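You operate a simulated robot arm through the tools that you are given. There is no shell and no other tool.

The job below is to be done with a simulated two-armed robot. You get a single attempt, and the scene is never put back.

Task
Clamp the dusty red tomato in the slide gauge and brush it clean.
Fine: use the purple brush and put it back; open the teal slide only when it is clean and return the tomato to its cell in the tray at N23. Set down upright: brush.

The check looks at the end state, three seconds after you hand in, the way a careful person would. Anything else that was tipped, shoved, dropped, spilled or broken makes it a failure.

Robot
Two 7-joint arms with fingered hands on one trunk that stands fixed in place. Base frame: the origin is at the foot of the trunk, x ahead of it, y to its left, z up; the work surface is at about z = 0.74. Readings come in m, degrees, newtons and seconds.
The left shoulder is at [0.118, 0.184, 1.044], the right one opposite. With the tool pointing down near the work surface each hand reaches from about 0.1 to 0.88 m from the base axis, measured 20 degrees to its own side. Payload 4 kg a hand.
The TCP of each hand is the grasp point between the finger pads, 0.026 m short of the fingertips. In the tool frame z runs along the fingers and y along their closing line. The gripper opens to 0.132 m; its body begins 0.073 m behind the TCP. The gripper is a hand of 3 fingers: y runs from the thumb to the fingers, the wrist lies at [0, 0, -0.224] in the tool frame, and closing takes about 1.5 s.
Orientation is that of the tool frame in the base frame, as a unit quaternion [w, x, y, z]. With the fingers straight down and closing along the base's y, the tool's x points along the base's -x, its y along +y and its z along -z.

Tools
- The arms move only by the tool send_rows. It takes "left_deltas", "right_deltas" or both (then of equal length, played together; a hand with none holds still); each is one flat list of numbers, 7 for each row, row after row: the gripper command, from -1 (shut) to 1 (fully open), values between in proportion, then the shift along the base's x, y, z in m, then the turn, a rotation vector about the base's x, y, z in degrees. In form: [jaw, tx, ty, tz, wx, wy, wz, jaw, tx, ty, tz, wx, wy, wz, ...]. A call has 1 to 20 rows; each row shifts and turns the commanded pose from where the row before left it. Rows are played at 5 a second. More than 0.05 m and 8.6 degrees between two rows, or a gripper value outside its range, and nothing of the call is played. A pose out of reach is approached as far as the arm can. The call stops where the force on the tool passes 50 N (or 10 N more than at its start, if that is more) or the arm is blocked; 0.2 s more then pass. The fingers move at their own pace (about 0.072 m/s each) and stop on an object; they squeeze with about 32 N. The grip force told is the motor's: it shows also when the fingers shut on nothing. Time passes only in rows, and 0.2 s behind the last, so rows that do not move let the fingers close. The reply holds the time, the measured pose of the TCP, the force on the tool along the base axes, the opening and the grip force, in the units named above and with some noise, with the torque about the TCP (base axes, N m) and any sound that the robot's microphone picked up.
- Cameras (640 x 400 px; columns grow to the right, rows downward): "scene" is now at [0.2562, -0.0598, 1.2968]; the picture's right is [-0.59, -0.78, 0.20], its down [-0.48, 0.13, -0.87] and it looks along [0.65, -0.61, -0.45] (base axes); focal length 298 px, centre (320, 200). "left" rides on the left gripper at [-0.062, 0.003, -0.092] in its tool frame; the picture's right is [-0.05, -1.00, 0.00], its down [0.83, -0.04, -0.56] and it looks along [0.55, -0.03, 0.83] (tool axes); focal length 230 px, centre (320, 200). "right" rides on the right gripper at [0.061, 0.003, -0.092] in its tool frame; the picture's right is [-0.05, 1.00, 0.00], its down [-0.83, -0.04, -0.55] and it looks along [-0.55, -0.03, 0.83] (tool axes); focal length 230 px, centre (320, 200). There is no depth. A picture from a camera that has moved, and an enlarged one, comes with that camera's place and axes in the base frame and with its lens. The place of the scene camera against the robot may be out by one fixed shift of up to 0.025 m in any direction.
- get_image(camera): a new picture of that camera. No time passes.
- raise_lower(by): moves the trunk up (or, below 0, down) by that many m; the arms and the scene camera ride with it, the base frame stays. It gives what a move gives, with no picture.
- hand_shape(shape, hand): the hand has 3 fingers and takes this shape, open, in about a second: jaw (thumb against the fingers, like two jaws); tri (thumb and two fingers); tip (a fingertip pinch); poke (one finger out to press); point (the index stretched); flat (the hand flat); cup (the hand cupped); fist (a fist). The gripper value then closes the fingers along that shape, each until it touches; the sizes above hold for jaw. It gives what a move gives, with no picture.
- aim_head(pan, tilt): turns the head with the scene camera to pan (to the left, within 86 degrees either way) and tilt (down, from -29 to 69), counted from straight ahead of the robot (the tilt from the chest, where the trunk bows). It gives what a move gives.
- zoom(camera, box): a new picture of the part [left, top, right, bottom] of that camera's present view, enlarged. No time passes.
- close_job(): hands the job in; it is judged then, once.

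Nothing tells you positions but the pictures and the camera data. Unless the task says otherwise, let go and move clear before handing in.

The tools are called after ">>>" as a command line: name --argument value ..., lists and objects as JSON in quotes. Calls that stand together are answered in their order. send_rows: Moves the arms, as the interface text tells. Its arguments: {"type":"object","properties":{"left_deltas":{"type":"array","items":{"type":"number"}},"right_deltas":{"type":"array","items":{"type":"number"}}},"required":[]} The other tools are called the same way: raise_lower (by) moves the trunk up or down; hand_shape (shape, hand) gives the hand a shape; aim_head (pan, tilt) turns the head that bears the scene camera; get_image (camera) takes a picture; zoom (camera, box) takes an enlarged picture of a part of a camera's view; close_job () hands the job in.

At the start:

```text
time_s: 0.0
left_position: [0.5773, -0.0515, 1.0718]
left_tcp_rot: [0.0, 0.0, 1.0, 0.0]
left_ft_force: [0.8, 0.5, 0.0]
left_torque: [-0.02, -0.01, -0.02]
left_grip_width: 0.1318
left_finger_force: 0.0
left_shape: jaw
right_position: [0.415, -0.5526, 1.0266]
right_tcp_rot: [0.0, 0.0, 1.0, 0.0]
right_ft_force: [0.1, 0.0, -0.1]
right_torque: [0.02, 0.0, 0.03]
right_grip_width: 0.132
right_finger_force: 0.0
right_shape: jaw
trunk travel left (down, up): [-0.1, 0.362]
head pan, tilt (commanded): [-38.9, 12.4]
```

scene: 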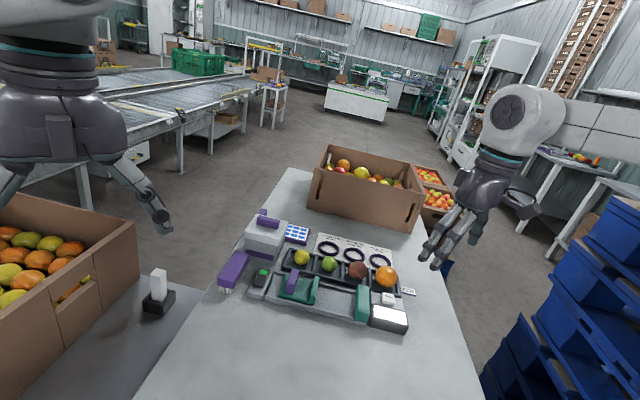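
right: 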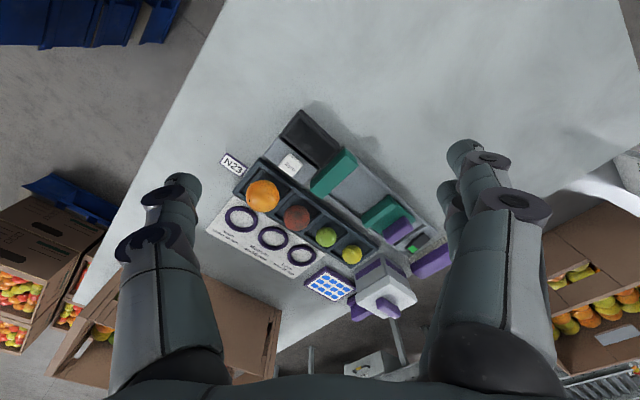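
left: 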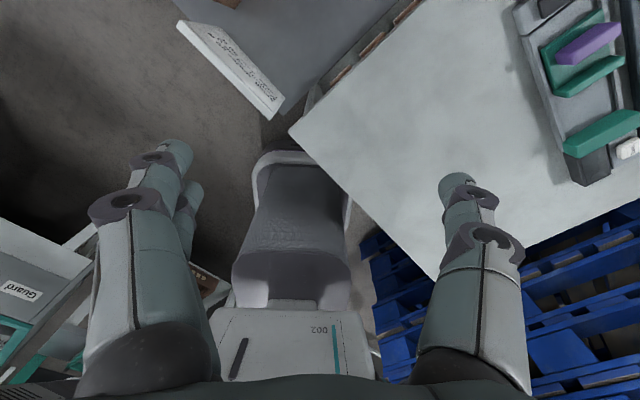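

I see a bench with a tray of four fruits, a slide gauge with teal jaws, a purple-handled item or two, and a label N23. I'll enlarge the views first to identify everything.

>>> zoom --camera "scene" --box '[210, 200, 430, 340]'

>>> zoom --camera "right" --box '[200, 100, 460, 310]'

>>> zoom --camera "scene" --box '[100, 200, 260, 330]'

```text
2.86 times, centred on (320, 270) of scene
camera zoom: at [0.2562, -0.0598, 1.2968], right [-0.59, -0.78, 0.2], down [-0.48, 0.13, -0.87], along [0.65, -0.61, -0.45], focal length 851 px, centre (320, 0)
```

zoom: 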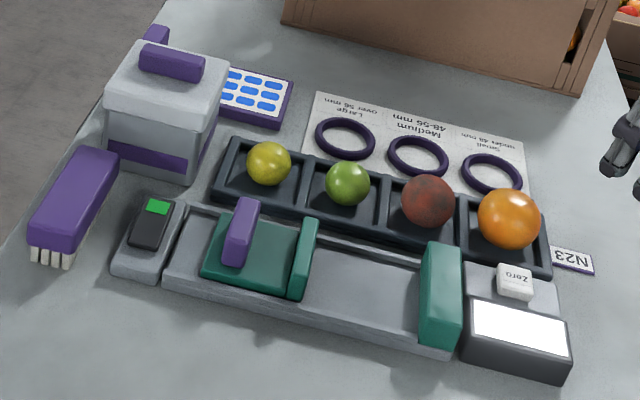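

```text
1.90 times, centred on (330, 205) of right
camera zoom: at [0.3529, -0.5506, 1.1204], right [0.05, 1.0, 0.0], down [0.83, -0.04, 0.55], along [0.55, -0.03, -0.83], focal length 438 px, centre (301, 190)
```

zoom: 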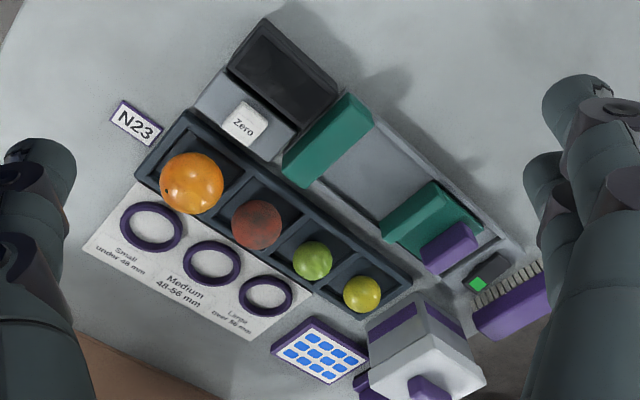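

```text
3.08 times, centred on (180, 265) of scene
camera zoom: at [0.2562, -0.0598, 1.2968], right [-0.59, -0.78, 0.2], down [-0.48, 0.13, -0.87], along [0.65, -0.61, -0.45], focal length 916 px, centre (751, 0)
```

zoom: 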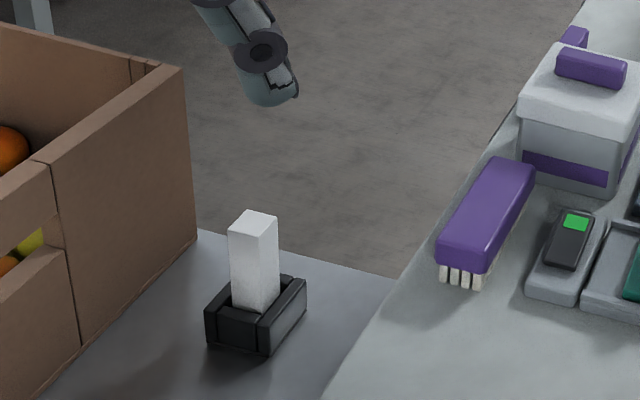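

The dusty red tomato is the third fruit in the tray, near (0.62, -0.61). The gauge lies beside the tray with the purple-gripped slide near (0.63, -0.43), and the purple brush stands on its bristles near (0.73, -0.34). I'll tilt the head down and zoom in for detail.

>>> aim_head --pan -46 --tilt 30

>>> get_image --camera "scene"

```text
time_s: 0.8
left_position: [0.5778, -0.0511, 1.0702]
left_tcp_rot: [0.0, 0.0, 1.0, 0.0]
left_ft_force: [-1.0, 0.2, 1.3]
left_torque: [0.02, 0.01, 0.02]
left_grip_width: 0.1318
left_finger_force: 0.0
left_shape: jaw
right_position: [0.4152, -0.5538, 1.0282]
right_tcp_rot: [0.0, 0.0, 1.0, 0.0]
right_ft_force: [-0.6, -0.2, -0.6]
right_torque: [0.02, 0.01, 0.0]
right_grip_width: 0.132
right_finger_force: 0.1
right_shape: jaw
trunk travel left (down, up): [-0.1, 0.362]
head pan, tilt (commanded): [-46.0, 30.0]
```

```text
taken
camera scene: at [0.2377, -0.0664, 1.2731], right [-0.68, -0.69, 0.23], down [-0.61, 0.36, -0.71], along [0.41, -0.62, -0.67], focal length 298 px, centre (320, 200)
```

scene: 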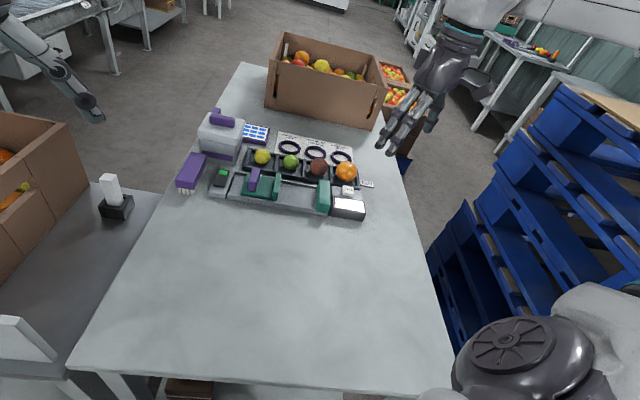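

The head now frames the bench well. I'll zoom in on the gauge, the tray and the brush.

>>> zoom --camera "scene" --box '[205, 130, 305, 205]'

>>> zoom --camera "scene" --box '[290, 140, 390, 225]'

>>> zoom --camera "scene" --box '[160, 100, 260, 205]'

```text
5.33 times, centred on (255, 168) of scene
camera zoom: at [0.2377, -0.0664, 1.2731], right [-0.68, -0.69, 0.23], down [-0.61, 0.36, -0.71], along [0.41, -0.62, -0.67], focal length 1588 px, centre (667, 373)
```

zoom: 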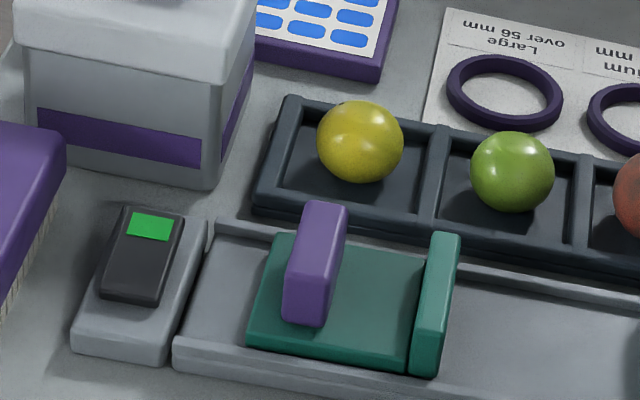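

```text
4.71 times, centred on (340, 182) of scene
camera zoom: at [0.2377, -0.0664, 1.2731], right [-0.68, -0.69, 0.23], down [-0.61, 0.36, -0.71], along [0.41, -0.62, -0.67], focal length 1401 px, centre (226, 282)
```

zoom: 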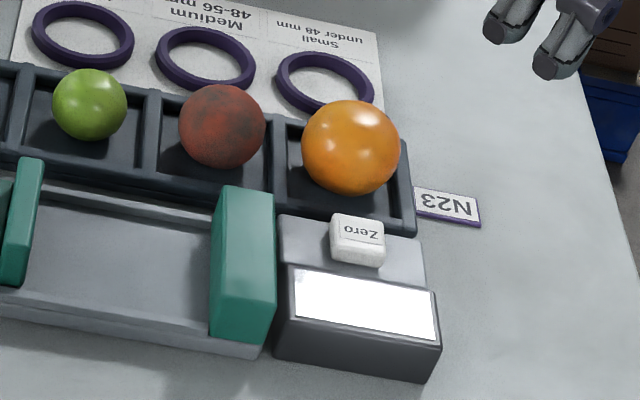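

```text
3.81 times, centred on (210, 152) of scene
camera zoom: at [0.2377, -0.0664, 1.2731], right [-0.68, -0.69, 0.23], down [-0.61, 0.36, -0.71], along [0.41, -0.62, -0.67], focal length 1134 px, centre (739, 381)
```

zoom: 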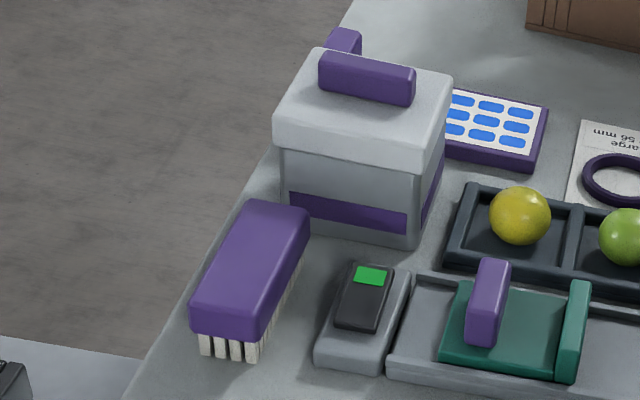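

The tray sits diagonally at about 45° to the base, alongside the gauge, and the gauge has a green-lit rocker at its far end. I'll move the right hand's camera over the gauge to measure everything more closely.

>>> send_rows --right_deltas '[1, 0.015, 0.03, 0.0, 0, 0, 0, 1, 0.015, 0.03, 0.0, 0, 0, 0, 1, 0.01, 0.03, 0.0, 0, 0, 0]'

>>> get_image --camera "right"

```text
time_s: 1.6
left_position: [0.5789, -0.051, 1.0706]
left_tcp_rot: [-0.002, 0.0, 1.0, 0.0]
left_ft_force: [-0.5, 0.0, 0.2]
left_torque: [0.02, 0.01, -0.03]
left_grip_width: 0.1319
left_finger_force: 0.0
left_shape: jaw
right_position: [0.4559, -0.4605, 1.0278]
right_tcp_rot: [-0.002, 0.0, 1.0, 0.0]
right_ft_force: [0.2, 0.6, 0.4]
right_torque: [0.0, 0.04, 0.01]
right_grip_width: 0.132
right_finger_force: 0.1
right_shape: jaw
trunk travel left (down, up): [-0.1, 0.362]
head pan, tilt (commanded): [-46.0, 30.0]
```

```text
taken
camera right: at [0.3934, -0.4599, 1.1211], right [0.05, 1.0, 0.0], down [0.83, -0.04, 0.55], along [0.55, -0.03, -0.83], focal length 230 px, centre (320, 200)
```

right: 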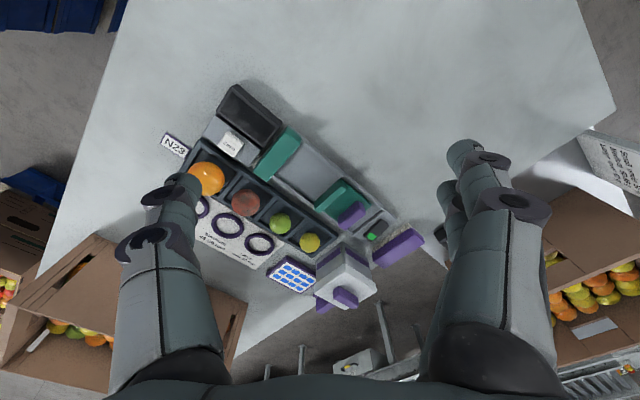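

From here the gauge axis and tray both run at 45°. I'll turn the right hand 45° to line up with them and look along the gauge from the N23 end.

>>> send_rows --right_deltas '[1, 0.0135, -0.022, 0, 0, 0, 7.5, 1, 0.0135, -0.022, 0, 0, 0, 7.5, 1, 0.0135, -0.022, 0, 0, 0, 7.5, 1, 0.0135, -0.022, 0, 0, 0, 7.5, 1, 0.0135, -0.022, 0, 0, 0, 7.5, 1, 0.0135, -0.022, 0, 0, 0, 7.5]'

>>> get_image --camera "right"

```text
time_s: 3.0
left_position: [0.5776, -0.0519, 1.0702]
left_tcp_rot: [0.0, 0.0, 1.0, -0.001]
left_ft_force: [0.2, -0.2, 0.4]
left_torque: [0.02, 0.03, 0.02]
left_grip_width: 0.1319
left_finger_force: 0.1
left_shape: jaw
right_position: [0.538, -0.5975, 1.0273]
right_tcp_rot: [-0.001, -0.384, 0.923, 0.001]
right_ft_force: [0.8, 0.2, -0.1]
right_torque: [0.02, -0.02, -0.03]
right_grip_width: 0.1319
right_finger_force: 0.1
right_shape: jaw
trunk travel left (down, up): [-0.1, 0.362]
head pan, tilt (commanded): [-46.0, 30.0]
```

```text
taken
camera right: at [0.4916, -0.6382, 1.1199], right [-0.67, 0.74, 0.0], down [0.62, 0.56, 0.55], along [0.41, 0.37, -0.83], focal length 230 px, centre (320, 200)
```

right: 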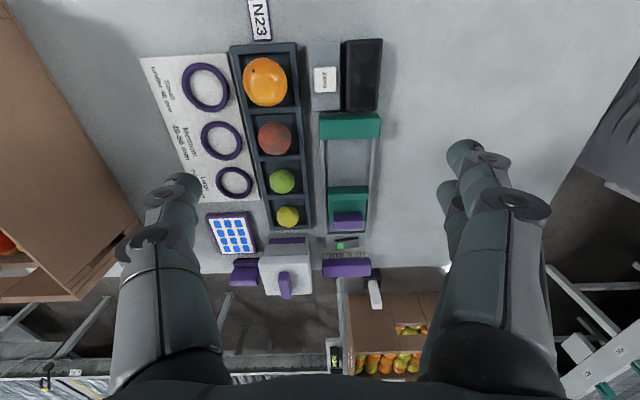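

This view is aligned with the tray and gauge. I'll zoom in for careful measurements.

>>> zoom --camera "right" --box '[220, 20, 400, 130]'

>>> zoom --camera "right" --box '[220, 110, 400, 222]'

>>> zoom --camera "right" --box '[220, 200, 400, 312]'

```text
3.56 times, centred on (310, 75) of right
camera zoom: at [0.4916, -0.6382, 1.1199], right [-0.67, 0.74, 0.0], down [0.62, 0.56, 0.55], along [0.41, 0.37, -0.83], focal length 818 px, centre (356, 644)
```

zoom: 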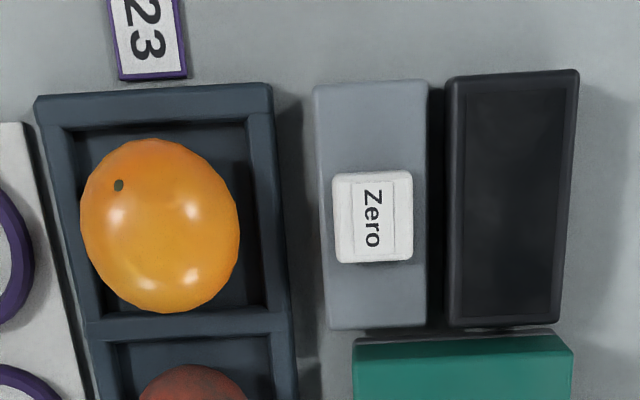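

```text
3.56 times, centred on (310, 166) of right
camera zoom: at [0.4916, -0.6382, 1.1199], right [-0.67, 0.74, 0.0], down [0.62, 0.56, 0.55], along [0.41, 0.37, -0.83], focal length 818 px, centre (356, 321)
```

zoom: 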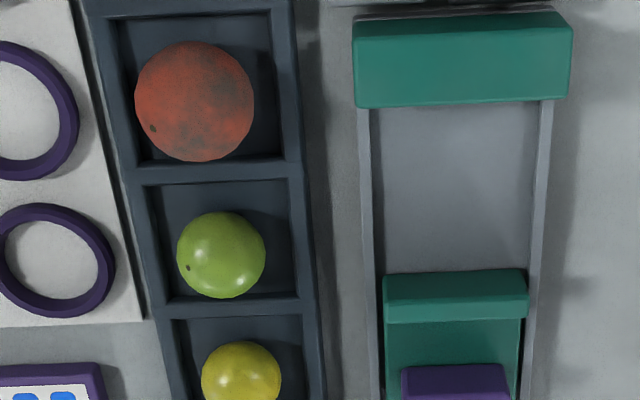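

```text
3.56 times, centred on (310, 256) of right
camera zoom: at [0.4916, -0.6382, 1.1199], right [-0.67, 0.74, 0.0], down [0.62, 0.56, 0.55], along [0.41, 0.37, -0.83], focal length 818 px, centre (356, 1)
```

zoom: 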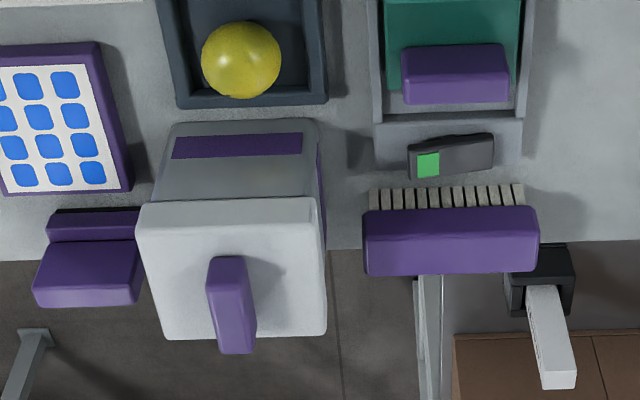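

Tomato centre is about (0.622, -0.612), diameter roughly 51 mm, in a cell about 65 mm wide with walls all round. I'll hover above it to get a second view, which gives me the heights.

>>> send_rows --right_deltas '[1, 0.0212, -0.0036, -0.025, 0, 0, 0, 1, 0.0212, -0.0036, -0.025, 0, 0, 0, 1, 0.0212, -0.0036, -0.025, 0, 0, 0, 1, 0.0212, -0.0036, -0.025, 0, 0, 0]'

>>> get_image --camera "right"

>>> zoom --camera "scene" --box '[240, 100, 400, 220]'

```text
time_s: 4.0
left_position: [0.5774, -0.052, 1.0687]
left_tcp_rot: [-0.001, 0.0, 1.0, 0.0]
left_ft_force: [0.2, -0.3, -0.3]
left_torque: [-0.02, 0.03, 0.04]
left_grip_width: 0.132
left_finger_force: 0.1
left_shape: jaw
right_position: [0.6241, -0.61, 0.9258]
right_tcp_rot: [-0.001, -0.383, 0.924, 0.0]
right_ft_force: [1.4, -0.6, 0.0]
right_torque: [0.04, 0.03, 0.04]
right_grip_width: 0.1321
right_finger_force: 0.1
right_shape: jaw
trunk travel left (down, up): [-0.1, 0.362]
head pan, tilt (commanded): [-46.0, 30.0]
```

```text
taken
camera right: at [0.5778, -0.6521, 1.019], right [-0.67, 0.74, 0.0], down [0.62, 0.56, 0.55], along [0.41, 0.37, -0.83], focal length 230 px, centre (320, 200)
```

right: 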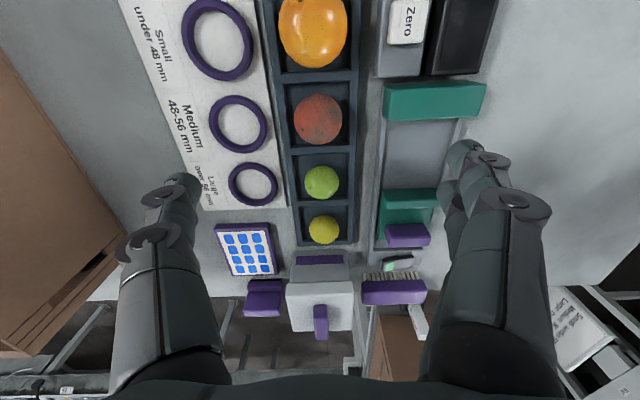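

```text
3.33 times, centred on (320, 160) of scene
camera zoom: at [0.2394, -0.0668, 1.2725], right [-0.68, -0.69, 0.24], down [-0.61, 0.36, -0.7], along [0.4, -0.62, -0.67], focal length 992 px, centre (320, 333)
```

zoom: 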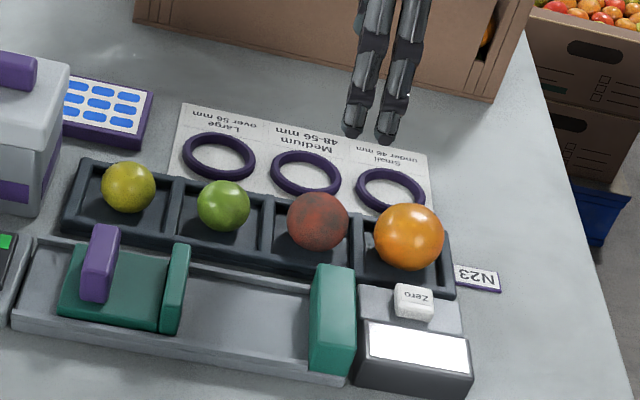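

Second viewpoint is in place. I'll zoom into it for triangulation of the tomato, rims and jaws.

>>> zoom --camera "right" --box '[270, 0, 500, 144]'

>>> zoom --camera "right" --box '[270, 130, 500, 274]'

>>> zoom --camera "right" --box '[230, 220, 460, 364]'

```text
2.78 times, centred on (385, 72) of right
camera zoom: at [0.5778, -0.6521, 1.019], right [-0.67, 0.74, 0.0], down [0.62, 0.56, 0.55], along [0.41, 0.37, -0.83], focal length 639 px, centre (139, 556)
```

zoom: 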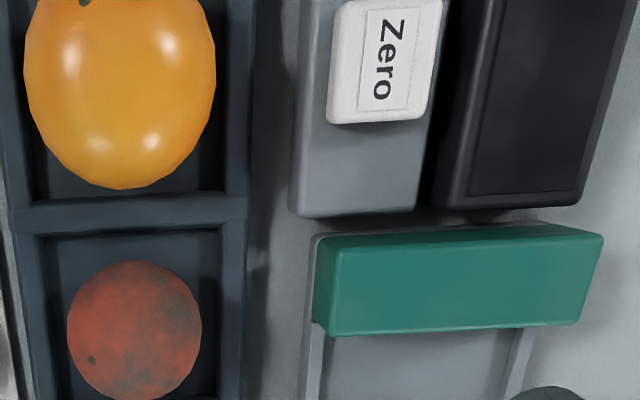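

```text
2.78 times, centred on (385, 202) of right
camera zoom: at [0.5778, -0.6521, 1.019], right [-0.67, 0.74, 0.0], down [0.62, 0.56, 0.55], along [0.41, 0.37, -0.83], focal length 639 px, centre (139, 194)
```

zoom: 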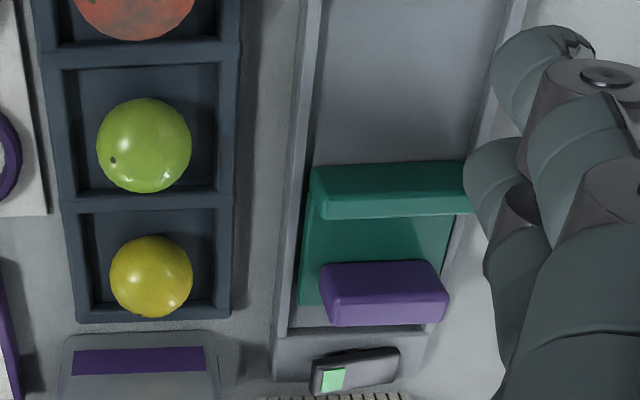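

```text
2.78 times, centred on (345, 292) of right
camera zoom: at [0.5778, -0.6521, 1.019], right [-0.67, 0.74, 0.0], down [0.62, 0.56, 0.55], along [0.41, 0.37, -0.83], focal length 639 px, centre (251, -56)
```

zoom: 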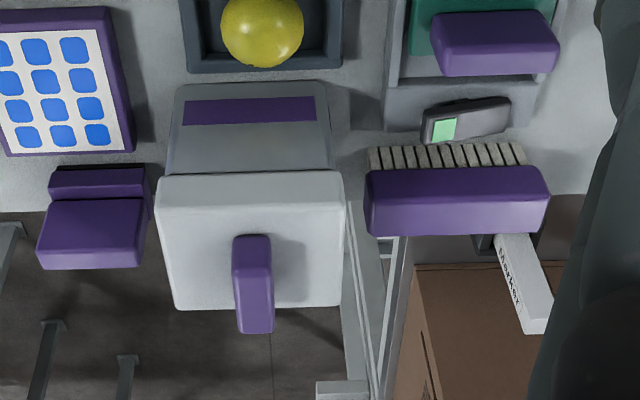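

The tomato's centre works out at about (0.626, -0.612, 0.770), with tray rims at z≈0.758. The fixed jaw's face is at about 12 mm on the gauge axis and the slide face about 103 mm from it. I'll narrow the fingers so they clear the fixed jaw, then start down.

>>> send_rows --right_deltas '[0.2, 0.0025, -0.0005, 0, 0, 0, 0, 0.2, 0, 0, -0.02, 0, 0, 0, 0.2, 0, 0, -0.02, 0, 0, 0, 0.2, 0, 0, -0.02, 0, 0, 0, 0.2, 0, 0, -0.01, 0, 0, 0]'

>>> get_image --camera "right"

>>> zoom --camera "scene" --box '[240, 90, 400, 210]'

```text
time_s: 5.2
left_position: [0.5785, -0.0517, 1.0706]
left_tcp_rot: [-0.001, 0.0, 1.0, 0.0]
left_ft_force: [0.1, 1.2, -0.9]
left_torque: [-0.02, 0.03, 0.01]
left_grip_width: 0.1318
left_finger_force: 0.1
left_shape: jaw
right_position: [0.624, -0.6106, 0.8571]
right_tcp_rot: [0.0, -0.383, 0.924, 0.001]
right_ft_force: [-0.3, -0.6, 0.0]
right_torque: [-0.03, -0.01, -0.02]
right_grip_width: 0.0796
right_finger_force: 0.1
right_shape: jaw
trunk travel left (down, up): [-0.1, 0.362]
head pan, tilt (commanded): [-46.0, 30.0]
```

```text
taken
camera right: at [0.577, -0.6524, 0.9498], right [-0.67, 0.74, 0.0], down [0.62, 0.56, 0.55], along [0.41, 0.37, -0.83], focal length 230 px, centre (320, 200)
```

right: 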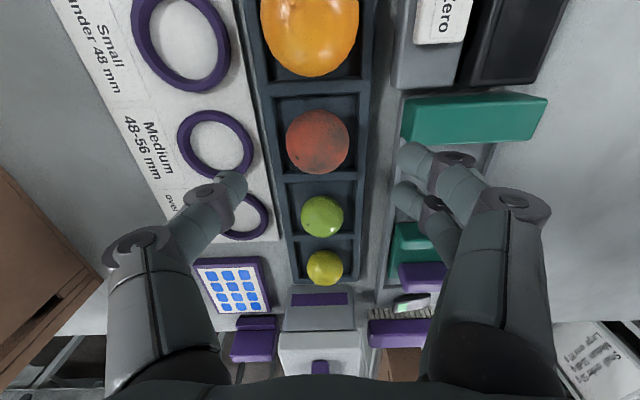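

```text
3.33 times, centred on (320, 150) of scene
camera zoom: at [0.2378, -0.0664, 1.2731], right [-0.68, -0.69, 0.23], down [-0.61, 0.36, -0.71], along [0.41, -0.62, -0.67], focal length 992 px, centre (320, 367)
```

zoom: 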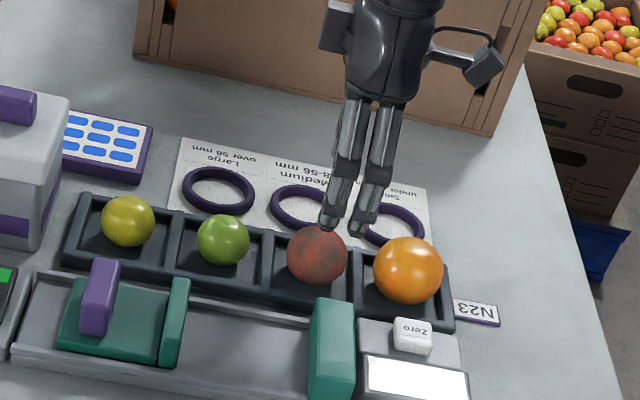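

Alignment on the tomato is good to about 2 mm. I'll correct that and descend so the fingertips stop just above the tray rims.

>>> send_rows --right_deltas '[0.2, 0.002, -0.0007, -0.02, 0, 0, 0, 0.2, 0, 0, -0.02, 0, 0, 0, 0.2, 0, 0, -0.015, 0, 0, 0, 0.2, 0, 0, -0.01, 0, 0, 0]'

>>> get_image --camera "right"

>>> zoom --camera "scene" --box '[270, 110, 370, 185]'

```text
time_s: 6.2
left_position: [0.5776, -0.0516, 1.0705]
left_tcp_rot: [0.001, 0.0, 1.0, -0.001]
left_ft_force: [-0.1, 0.0, 1.0]
left_torque: [-0.02, -0.02, 0.03]
left_grip_width: 0.1318
left_finger_force: 0.1
left_shape: jaw
right_position: [0.6264, -0.6104, 0.7931]
right_tcp_rot: [0.0, -0.382, 0.924, 0.0]
right_ft_force: [0.2, -0.2, 0.7]
right_torque: [0.01, -0.01, 0.02]
right_grip_width: 0.0798
right_finger_force: 0.0
right_shape: jaw
trunk travel left (down, up): [-0.1, 0.362]
head pan, tilt (commanded): [-46.0, 30.0]
```

```text
taken
camera right: at [0.5805, -0.6525, 0.8857], right [-0.67, 0.74, 0.0], down [0.62, 0.56, 0.55], along [0.41, 0.37, -0.83], focal length 230 px, centre (320, 200)
```

right: 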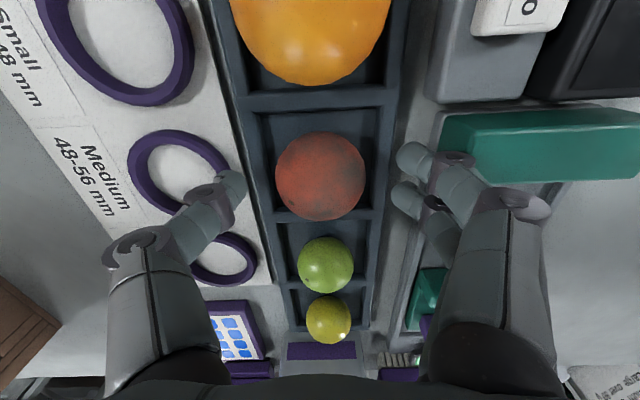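

```text
5.33 times, centred on (320, 148) of scene
camera zoom: at [0.238, -0.0665, 1.273], right [-0.68, -0.69, 0.23], down [-0.61, 0.36, -0.7], along [0.41, -0.62, -0.67], focal length 1588 px, centre (320, 480)
```

zoom: 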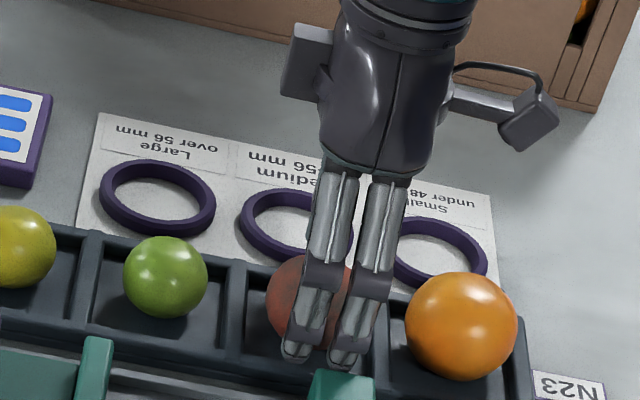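

The tomato is centred between the fingers. I'll go down 4 mm more and close on it.

>>> send_rows --right_deltas '[0.2, 0, 0, -0.004, 0, 0, 0, 0, 0, 0, 0, 0, 0, 0, -0.3, 0, 0, 0, 0, 0, 0, -0.5, 0, 0, 0, 0, 0, 0, -0.5, 0, 0, 0, 0, 0, 0, -0.5, 0, 0, 0, 0, 0, 0, -0.5, 0, 0, 0, 0, 0, 0]'

>>> get_image --camera "right"

>>> zoom --camera "scene" --box '[270, 110, 370, 185]'

```text
time_s: 7.8
left_position: [0.5779, -0.052, 1.0695]
left_tcp_rot: [0.0, 0.0, 1.0, -0.001]
left_ft_force: [0.4, -0.2, 0.5]
left_torque: [0.03, 0.03, -0.02]
left_grip_width: 0.1321
left_finger_force: 0.0
left_shape: jaw
right_position: [0.6268, -0.6107, 0.7893]
right_tcp_rot: [0.0, -0.382, 0.924, 0.0]
right_ft_force: [-0.6, 0.0, -0.1]
right_torque: [0.03, 0.02, 0.0]
right_grip_width: 0.0432
right_finger_force: 15.6
right_shape: jaw
trunk travel left (down, up): [-0.1, 0.362]
head pan, tilt (commanded): [-46.0, 30.0]
```

```text
taken
camera right: at [0.5799, -0.6524, 0.8818], right [-0.67, 0.74, 0.0], down [0.62, 0.56, 0.55], along [0.41, 0.37, -0.83], focal length 230 px, centre (320, 200)
```

right: 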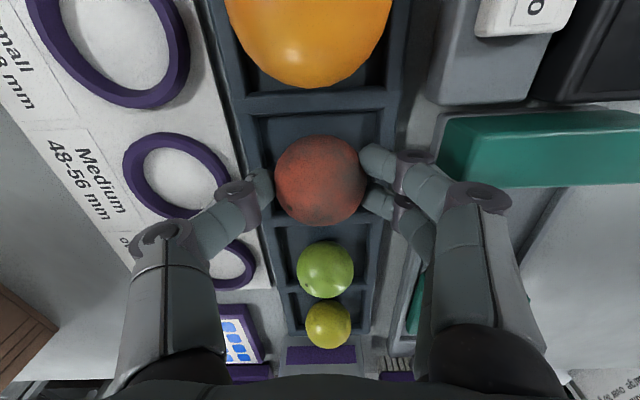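

```text
5.33 times, centred on (320, 148) of scene
camera zoom: at [0.2378, -0.0664, 1.273], right [-0.68, -0.69, 0.23], down [-0.61, 0.36, -0.7], along [0.41, -0.62, -0.67], focal length 1588 px, centre (320, 480)
```

zoom: 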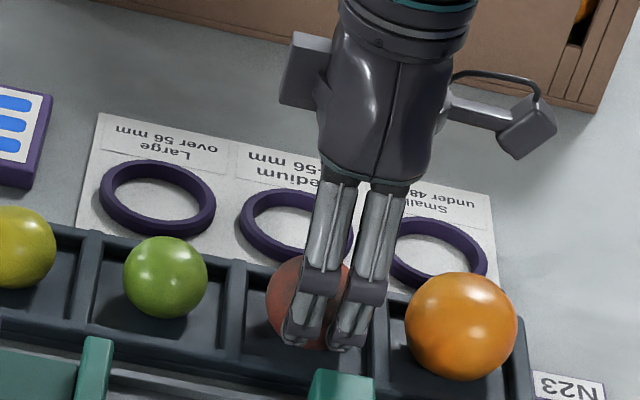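

The grip holds at about 16 N with the fingers on the equator. I'll lift slowly and check that the tomato comes with the hand.

>>> send_rows --right_deltas '[-0.5, 0, 0, 0.01, 0, 0, 0, -0.5, 0, 0, 0.015, 0, 0, 0, -0.5, 0, 0, 0.02, 0, 0, 0, -0.5, 0, 0, 0.02, 0, 0, 0]'

>>> get_image --camera "right"

>>> zoom --camera "scene" --box '[260, 90, 380, 190]'

```text
time_s: 8.8
left_position: [0.5765, -0.0524, 1.071]
left_tcp_rot: [-0.001, 0.0, 1.0, 0.0]
left_ft_force: [0.1, 1.1, 1.0]
left_torque: [0.04, 0.0, -0.05]
left_grip_width: 0.1316
left_finger_force: 0.0
left_shape: jaw
right_position: [0.6256, -0.6112, 0.8537]
right_tcp_rot: [0.001, -0.383, 0.924, 0.0]
right_ft_force: [0.3, -0.2, -0.9]
right_torque: [0.0, 0.0, 0.03]
right_grip_width: 0.0431
right_finger_force: 16.1
right_shape: jaw
trunk travel left (down, up): [-0.1, 0.362]
head pan, tilt (commanded): [-46.0, 30.0]
```

```text
taken
camera right: at [0.5798, -0.6525, 0.9463], right [-0.67, 0.74, 0.0], down [0.62, 0.56, 0.55], along [0.41, 0.37, -0.83], focal length 230 px, centre (320, 200)
```

right: 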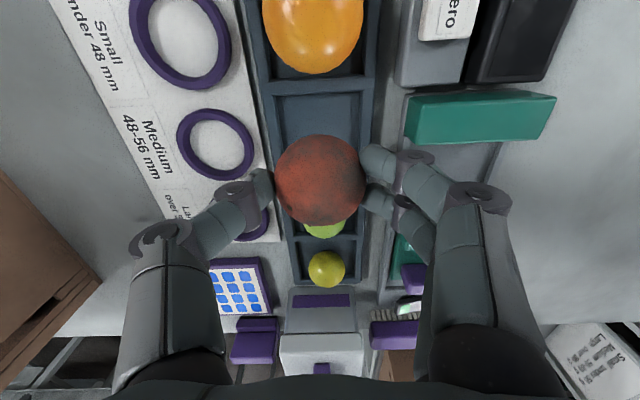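

```text
4.00 times, centred on (320, 140) of scene
camera zoom: at [0.2374, -0.0661, 1.2732], right [-0.68, -0.69, 0.23], down [-0.61, 0.36, -0.71], along [0.41, -0.62, -0.67], focal length 1191 px, centre (320, 440)
```

zoom: 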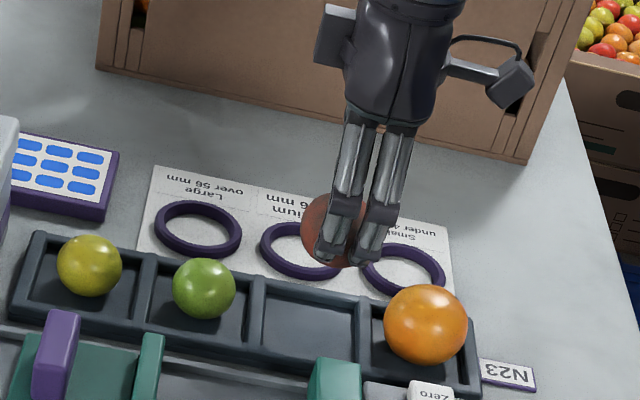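

The tomato is held. I'll carry it over the gauge bed, between the fixed jaw and the slide, and look before lowering.

>>> send_rows --right_deltas '[-0.5, -0.0137, 0.02665, 0, 0, 0, 0, -0.5, -0.0137, 0.02665, 0, 0, 0, 0, -0.5, -0.0137, 0.02665, 0, 0, 0, 0, -0.5, -0.0137, 0.02665, 0, 0, 0, 0, -0.5, 0, 0, 0, 0, 0, 0]'

>>> get_image --camera "right"

>>> zoom --camera "scene" --box '[240, 110, 380, 220]'

```text
time_s: 10.0
left_position: [0.5783, -0.0516, 1.0705]
left_tcp_rot: [-0.001, 0.0, 1.0, 0.001]
left_ft_force: [0.8, -0.3, 1.0]
left_torque: [0.04, -0.02, 0.02]
left_grip_width: 0.1322
left_finger_force: 0.1
left_shape: jaw
right_position: [0.572, -0.5056, 0.8536]
right_tcp_rot: [0.001, -0.382, 0.924, 0.0]
right_ft_force: [-0.6, 0.4, -0.6]
right_torque: [0.0, 0.0, 0.0]
right_grip_width: 0.043
right_finger_force: 16.1
right_shape: jaw
trunk travel left (down, up): [-0.1, 0.362]
head pan, tilt (commanded): [-46.0, 30.0]
```

```text
taken
camera right: at [0.5251, -0.5469, 0.9462], right [-0.67, 0.74, 0.0], down [0.62, 0.56, 0.55], along [0.41, 0.37, -0.83], focal length 230 px, centre (320, 200)
```

right: 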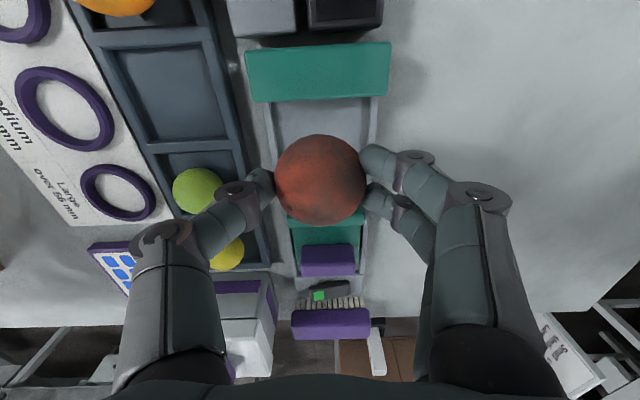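

```text
3.64 times, centred on (310, 165) of scene
camera zoom: at [0.2382, -0.0669, 1.2729], right [-0.68, -0.69, 0.23], down [-0.61, 0.36, -0.7], along [0.4, -0.62, -0.67], focal length 1083 px, centre (356, 327)
```

zoom: 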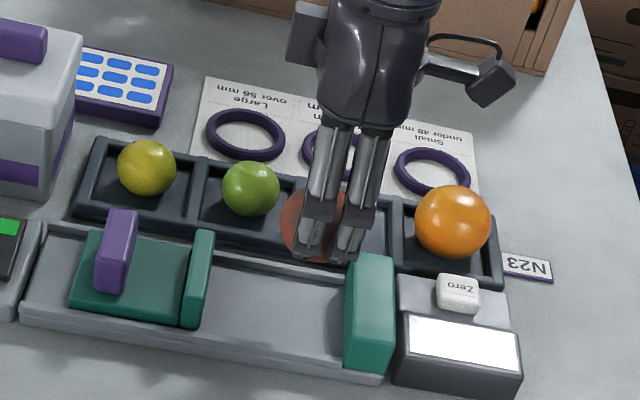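

The tomato hangs centred over the gauge bed, clear of both jaws. I'll lower it most of the way and check.

>>> send_rows --right_deltas '[-0.5, 0, 0, -0.02, 0, 0, 0, -0.5, 0, 0, -0.02, 0, 0, 0, -0.5, 0, 0, -0.01, 0, 0, 0, -0.5, 0, 0, 0, 0, 0, 0]'

>>> zoom --camera "scene" --box '[260, 130, 360, 220]'

>>> get_image --camera "right"

```text
time_s: 11.0
left_position: [0.5774, -0.0519, 1.0695]
left_tcp_rot: [-0.001, 0.0, 1.0, -0.001]
left_ft_force: [-1.0, 0.1, -0.2]
left_torque: [0.0, 0.01, 0.0]
left_grip_width: 0.132
left_finger_force: 0.1
left_shape: jaw
right_position: [0.5704, -0.5046, 0.8043]
right_tcp_rot: [-0.001, -0.382, 0.924, -0.001]
right_ft_force: [0.2, 0.8, 0.6]
right_torque: [0.02, 0.01, -0.06]
right_grip_width: 0.0428
right_finger_force: 16.4
right_shape: jaw
trunk travel left (down, up): [-0.1, 0.362]
head pan, tilt (commanded): [-46.0, 30.0]
```

```text
4.44 times, centred on (310, 175) of scene
camera zoom: at [0.2378, -0.0664, 1.2731], right [-0.68, -0.69, 0.23], down [-0.61, 0.36, -0.7], along [0.41, -0.62, -0.67], focal length 1323 px, centre (364, 311)
```

zoom: 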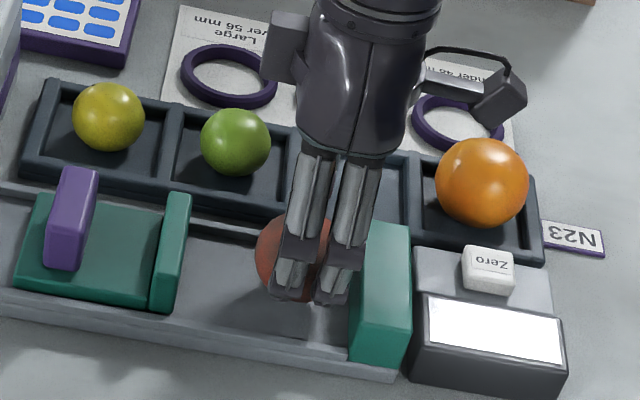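

```text
taken
camera right: at [0.5233, -0.5464, 0.8967], right [-0.67, 0.74, 0.0], down [0.62, 0.56, 0.55], along [0.41, 0.37, -0.83], focal length 230 px, centre (320, 200)
```

right: 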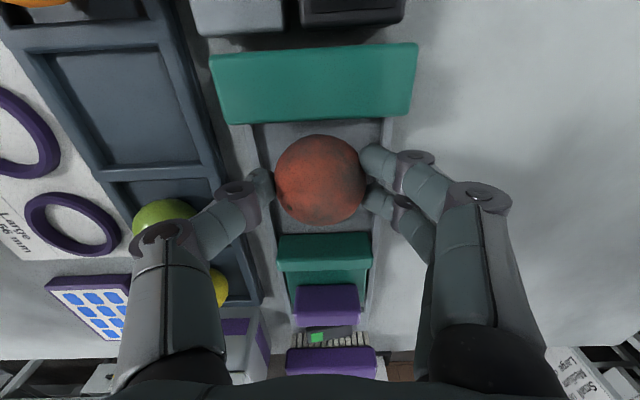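

Clearances look fine. I'll lower in small steps to the bed, watching the force.

>>> send_rows --right_deltas '[-0.5, 0, 0, -0.003, 0, 0, 0, -0.5, 0, 0, -0.002, 0, 0, 0, -0.5, 0, 0, 0, 0, 0, 0]'

```text
time_s: 11.8
left_position: [0.5772, -0.0514, 1.0712]
left_tcp_rot: [0.0, 0.0, 1.0, 0.0]
left_ft_force: [0.7, 0.9, -0.4]
left_torque: [0.0, 0.04, -0.03]
left_grip_width: 0.132
left_finger_force: 0.0
left_shape: jaw
right_position: [0.5701, -0.5049, 0.7988]
right_tcp_rot: [0.0, -0.383, 0.924, 0.0]
right_ft_force: [0.7, 0.2, -0.2]
right_torque: [0.01, 0.01, 0.03]
right_grip_width: 0.043
right_finger_force: 15.4
right_shape: jaw
trunk travel left (down, up): [-0.1, 0.362]
head pan, tilt (commanded): [-46.0, 30.0]
```

>>> send_rows --right_deltas '[-0.5, 0, 0, -0.002, 0, 0, 0, -0.5, 0, 0, 0, 0, 0, 0]'

>>> send_rows --right_deltas '[-0.5, 0, 0, -0.002, 0, 0, 0, -0.5, 0, 0, 0, 0, 0, 0]'

```text
time_s: 12.4
left_position: [0.5774, -0.0503, 1.0704]
left_tcp_rot: [0.0, 0.0, 1.0, 0.0]
left_ft_force: [0.2, -0.3, 0.0]
left_torque: [0.01, -0.02, 0.01]
left_grip_width: 0.132
left_finger_force: 0.1
left_shape: jaw
right_position: [0.571, -0.5049, 0.7962]
right_tcp_rot: [0.0, -0.382, 0.924, 0.0]
right_ft_force: [-0.3, 0.5, 0.2]
right_torque: [-0.02, -0.01, -0.04]
right_grip_width: 0.0429
right_finger_force: 15.3
right_shape: jaw
trunk travel left (down, up): [-0.1, 0.362]
head pan, tilt (commanded): [-46.0, 30.0]
```

```text
time_s: 13.0
left_position: [0.5771, -0.0507, 1.071]
left_tcp_rot: [0.0, 0.001, 1.0, 0.0]
left_ft_force: [-0.9, 0.2, 0.1]
left_torque: [0.01, -0.02, 0.03]
left_grip_width: 0.1319
left_finger_force: 0.1
left_shape: jaw
right_position: [0.5703, -0.5054, 0.7951]
right_tcp_rot: [0.0, -0.382, 0.924, 0.0]
right_ft_force: [-0.8, -0.7, 1.5]
right_torque: [-0.01, 0.01, -0.05]
right_grip_width: 0.043
right_finger_force: 15.8
right_shape: jaw
trunk travel left (down, up): [-0.1, 0.362]
head pan, tilt (commanded): [-46.0, 30.0]
```

A possible first contact shows on the force reading. I'll take one more small step to confirm.

>>> send_rows --right_deltas '[-0.5, 0, 0, -0.0015, 0, 0, 0, -0.5, 0, 0, 0, 0, 0, 0]'

>>> zoom --camera "scene" --box '[280, 150, 340, 195]'

```text
time_s: 13.6
left_position: [0.5759, -0.0513, 1.071]
left_tcp_rot: [0.0, -0.001, 1.0, 0.0]
left_ft_force: [-0.6, 0.1, -0.1]
left_torque: [-0.02, -0.03, -0.04]
left_grip_width: 0.1319
left_finger_force: 0.2
left_shape: jaw
right_position: [0.5716, -0.5039, 0.7949]
right_tcp_rot: [0.001, -0.383, 0.924, -0.001]
right_ft_force: [-0.1, -1.4, 7.5]
right_torque: [-0.02, -0.01, -0.03]
right_grip_width: 0.0431
right_finger_force: 16.0
right_shape: jaw
trunk travel left (down, up): [-0.1, 0.362]
head pan, tilt (commanded): [-46.0, 30.0]
```

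```text
8.89 times, centred on (310, 172) of scene
camera zoom: at [0.237, -0.0659, 1.2734], right [-0.68, -0.69, 0.23], down [-0.61, 0.36, -0.71], along [0.41, -0.62, -0.67], focal length 2646 px, centre (409, 444)
```

zoom: 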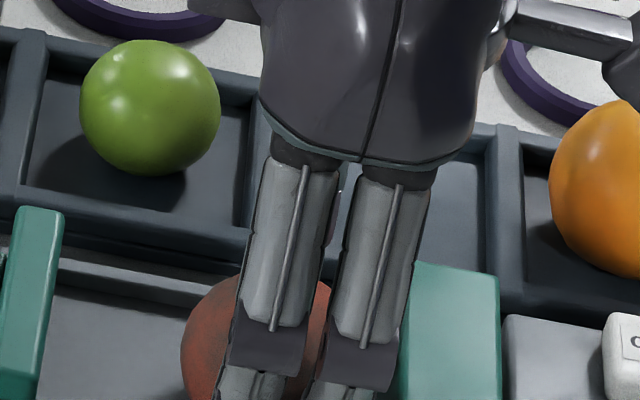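

Contact at about 7 N confirms the tomato is on the bed. I'll relieve the pressure, open gently and rise.

>>> send_rows --right_deltas '[-0.4, 0, 0, 0.001, 0, 0, 0, -0.33, 0, 0, 0, 0, 0, 0, -0.28, 0, 0, 0, 0, 0, 0, -0.22, 0, 0, 0, 0, 0, 0, -0.15, 0, 0, 0, 0, 0, 0, 0, 0, 0, 0, 0, 0, 0, 0.15, 0, 0, 0, 0, 0, 0, 0.15, 0, 0, 0, 0, 0, 0]'

>>> get_image --camera "right"

```text
time_s: 15.4
left_position: [0.577, -0.0508, 1.0699]
left_tcp_rot: [0.0, 0.0, 1.0, -0.001]
left_ft_force: [-0.1, -0.9, 0.3]
left_torque: [-0.03, 0.01, -0.01]
left_grip_width: 0.1318
left_finger_force: 0.0
left_shape: jaw
right_position: [0.5703, -0.504, 0.793]
right_tcp_rot: [0.0, -0.382, 0.924, 0.0]
right_ft_force: [1.2, 0.4, -0.3]
right_torque: [-0.03, 0.0, 0.01]
right_grip_width: 0.0752
right_finger_force: 0.0
right_shape: jaw
trunk travel left (down, up): [-0.1, 0.362]
head pan, tilt (commanded): [-46.0, 30.0]
```

```text
taken
camera right: at [0.524, -0.5459, 0.8871], right [-0.67, 0.74, 0.0], down [0.62, 0.56, 0.55], along [0.41, 0.37, -0.83], focal length 230 px, centre (320, 200)
```

right: 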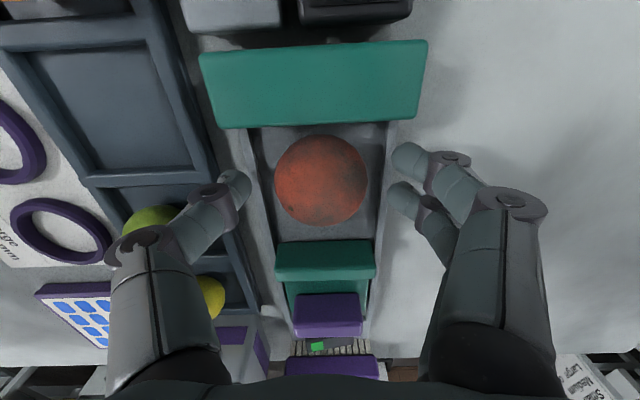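

The tomato rests steady in the gauge bed. I'll rise straight up, turn the hand 90° to close along the slide axis, and move above the slide's purple grip.

>>> send_rows --right_deltas '[0.15, 0, 0, 0.03, 0, 0, 0, 0.15, 0, 0, 0.04, 0, 0, 0, 0.15, 0, 0, 0.04, 0, 0, 0, 0.15, 0, 0, 0.025, 0, 0, 0]'

>>> send_rows --right_deltas '[0, 0.0074, 0.0073, 0, 0, 0, -8.2, 0, 0.0074, 0.0073, 0, 0, 0, -8.2, 0, 0.0074, 0.0073, 0, 0, 0, -8.2, 0, 0.0074, 0.0073, 0, 0, 0, -8.2, 0, 0.0074, 0.0073, 0, 0, 0, -8.2, 0, 0.0074, 0.0073, 0, 0, 0, -8.2, 0, 0.0074, 0.0073, 0, 0, 0, -8.2, 0, 0.0074, 0.0073, 0, 0, 0, -8.2, 0, 0.0074, 0.0073, 0, 0, 0, -8.2, 0, 0.0074, 0.0073, 0, 0, 0, -8.2, 0, 0.0074, 0.0073, 0, 0, 0, -8.2]'

>>> get_image --camera "right"

>>> get_image --camera "scene"

```text
time_s: 16.4
left_position: [0.5776, -0.05, 1.0707]
left_tcp_rot: [0.0, 0.0, 1.0, 0.0]
left_ft_force: [-0.4, 0.1, -0.9]
left_torque: [-0.01, 0.01, 0.02]
left_grip_width: 0.1319
left_finger_force: 0.1
left_shape: jaw
right_position: [0.5707, -0.5044, 0.9292]
right_tcp_rot: [0.0, -0.383, 0.924, 0.001]
right_ft_force: [0.4, -0.1, -0.1]
right_torque: [0.03, 0.02, 0.01]
right_grip_width: 0.0753
right_finger_force: 0.1
right_shape: jaw
trunk travel left (down, up): [-0.1, 0.362]
head pan, tilt (commanded): [-46.0, 30.0]
```

```text
time_s: 18.8
left_position: [0.5776, -0.0511, 1.0694]
left_tcp_rot: [0.0, 0.0, 1.0, 0.0]
left_ft_force: [-0.5, -0.6, 0.0]
left_torque: [0.01, 0.01, 0.02]
left_grip_width: 0.1319
left_finger_force: 0.1
left_shape: jaw
right_position: [0.6514, -0.4233, 0.929]
right_tcp_rot: [0.001, 0.384, 0.923, 0.0]
right_ft_force: [0.4, 0.6, -0.5]
right_torque: [0.02, -0.02, -0.05]
right_grip_width: 0.0664
right_finger_force: 0.1
right_shape: jaw
trunk travel left (down, up): [-0.1, 0.362]
head pan, tilt (commanded): [-46.0, 30.0]
```

```text
taken
camera right: at [0.6103, -0.3782, 1.0221], right [0.75, 0.67, 0.0], down [0.55, -0.62, 0.55], along [0.37, -0.41, -0.83], focal length 230 px, centre (320, 200)
```

right: 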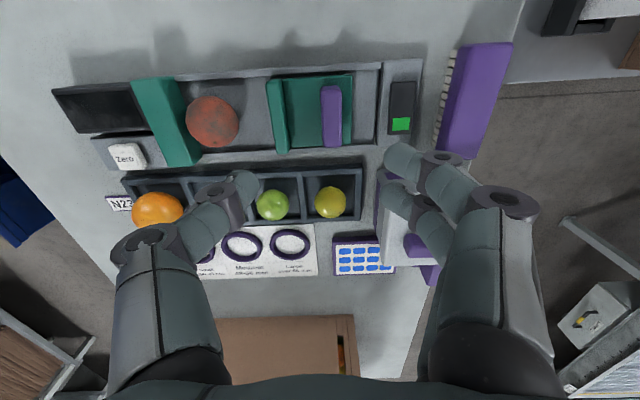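

```text
taken
camera scene: at [0.2381, -0.0662, 1.273], right [-0.68, -0.69, 0.24], down [-0.61, 0.36, -0.7], along [0.4, -0.62, -0.67], focal length 298 px, centre (320, 200)
```

scene: 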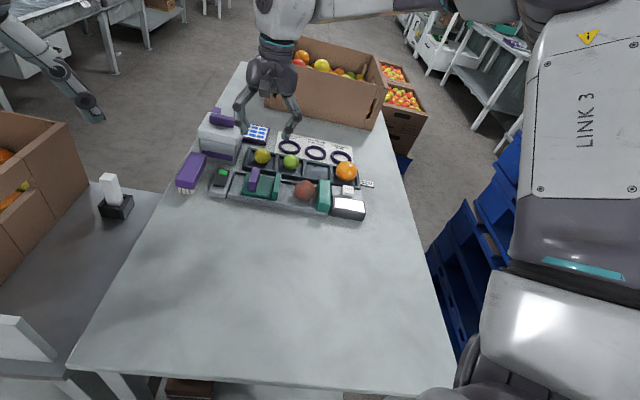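

The hand is now above the slide grip with a clear side view of the gauge and brush. I'll zoom for precise alignment.

>>> zoom --camera "right" --box '[240, 40, 400, 160]'

>>> zoom --camera "right" --box '[380, 20, 540, 170]'

>>> zoom --camera "scene" --box '[170, 80, 380, 230]'

```text
3.33 times, centred on (320, 100) of right
camera zoom: at [0.6103, -0.3782, 1.0221], right [0.75, 0.67, 0.0], down [0.55, -0.62, 0.55], along [0.37, -0.41, -0.83], focal length 767 px, centre (320, 533)
```

zoom: 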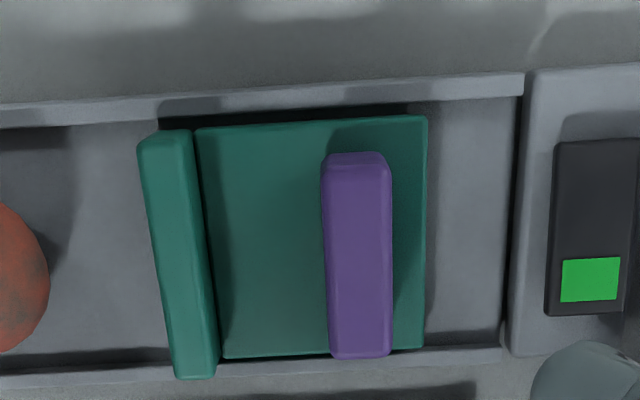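

```text
2.67 times, centred on (460, 95) of right
camera zoom: at [0.6103, -0.3782, 1.0221], right [0.75, 0.67, 0.0], down [0.55, -0.62, 0.55], along [0.37, -0.41, -0.83], focal length 614 px, centre (-53, 480)
```

zoom: 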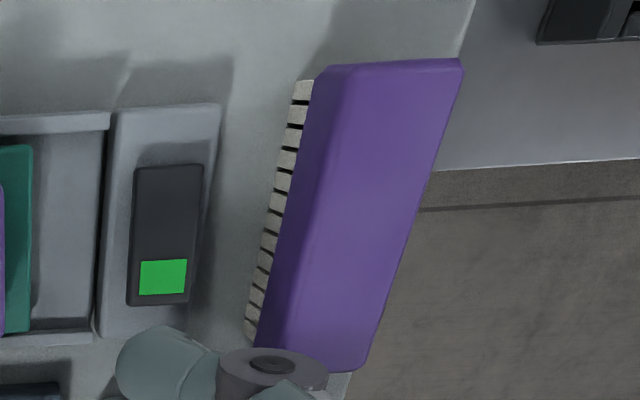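

```text
2.67 times, centred on (275, 155) of scene
camera zoom: at [0.2381, -0.0662, 1.273], right [-0.68, -0.69, 0.24], down [-0.61, 0.36, -0.7], along [0.4, -0.62, -0.67], focal length 794 px, centre (440, 320)
```

zoom: 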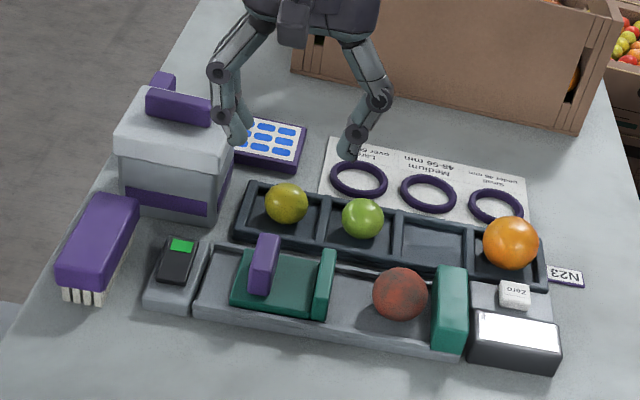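

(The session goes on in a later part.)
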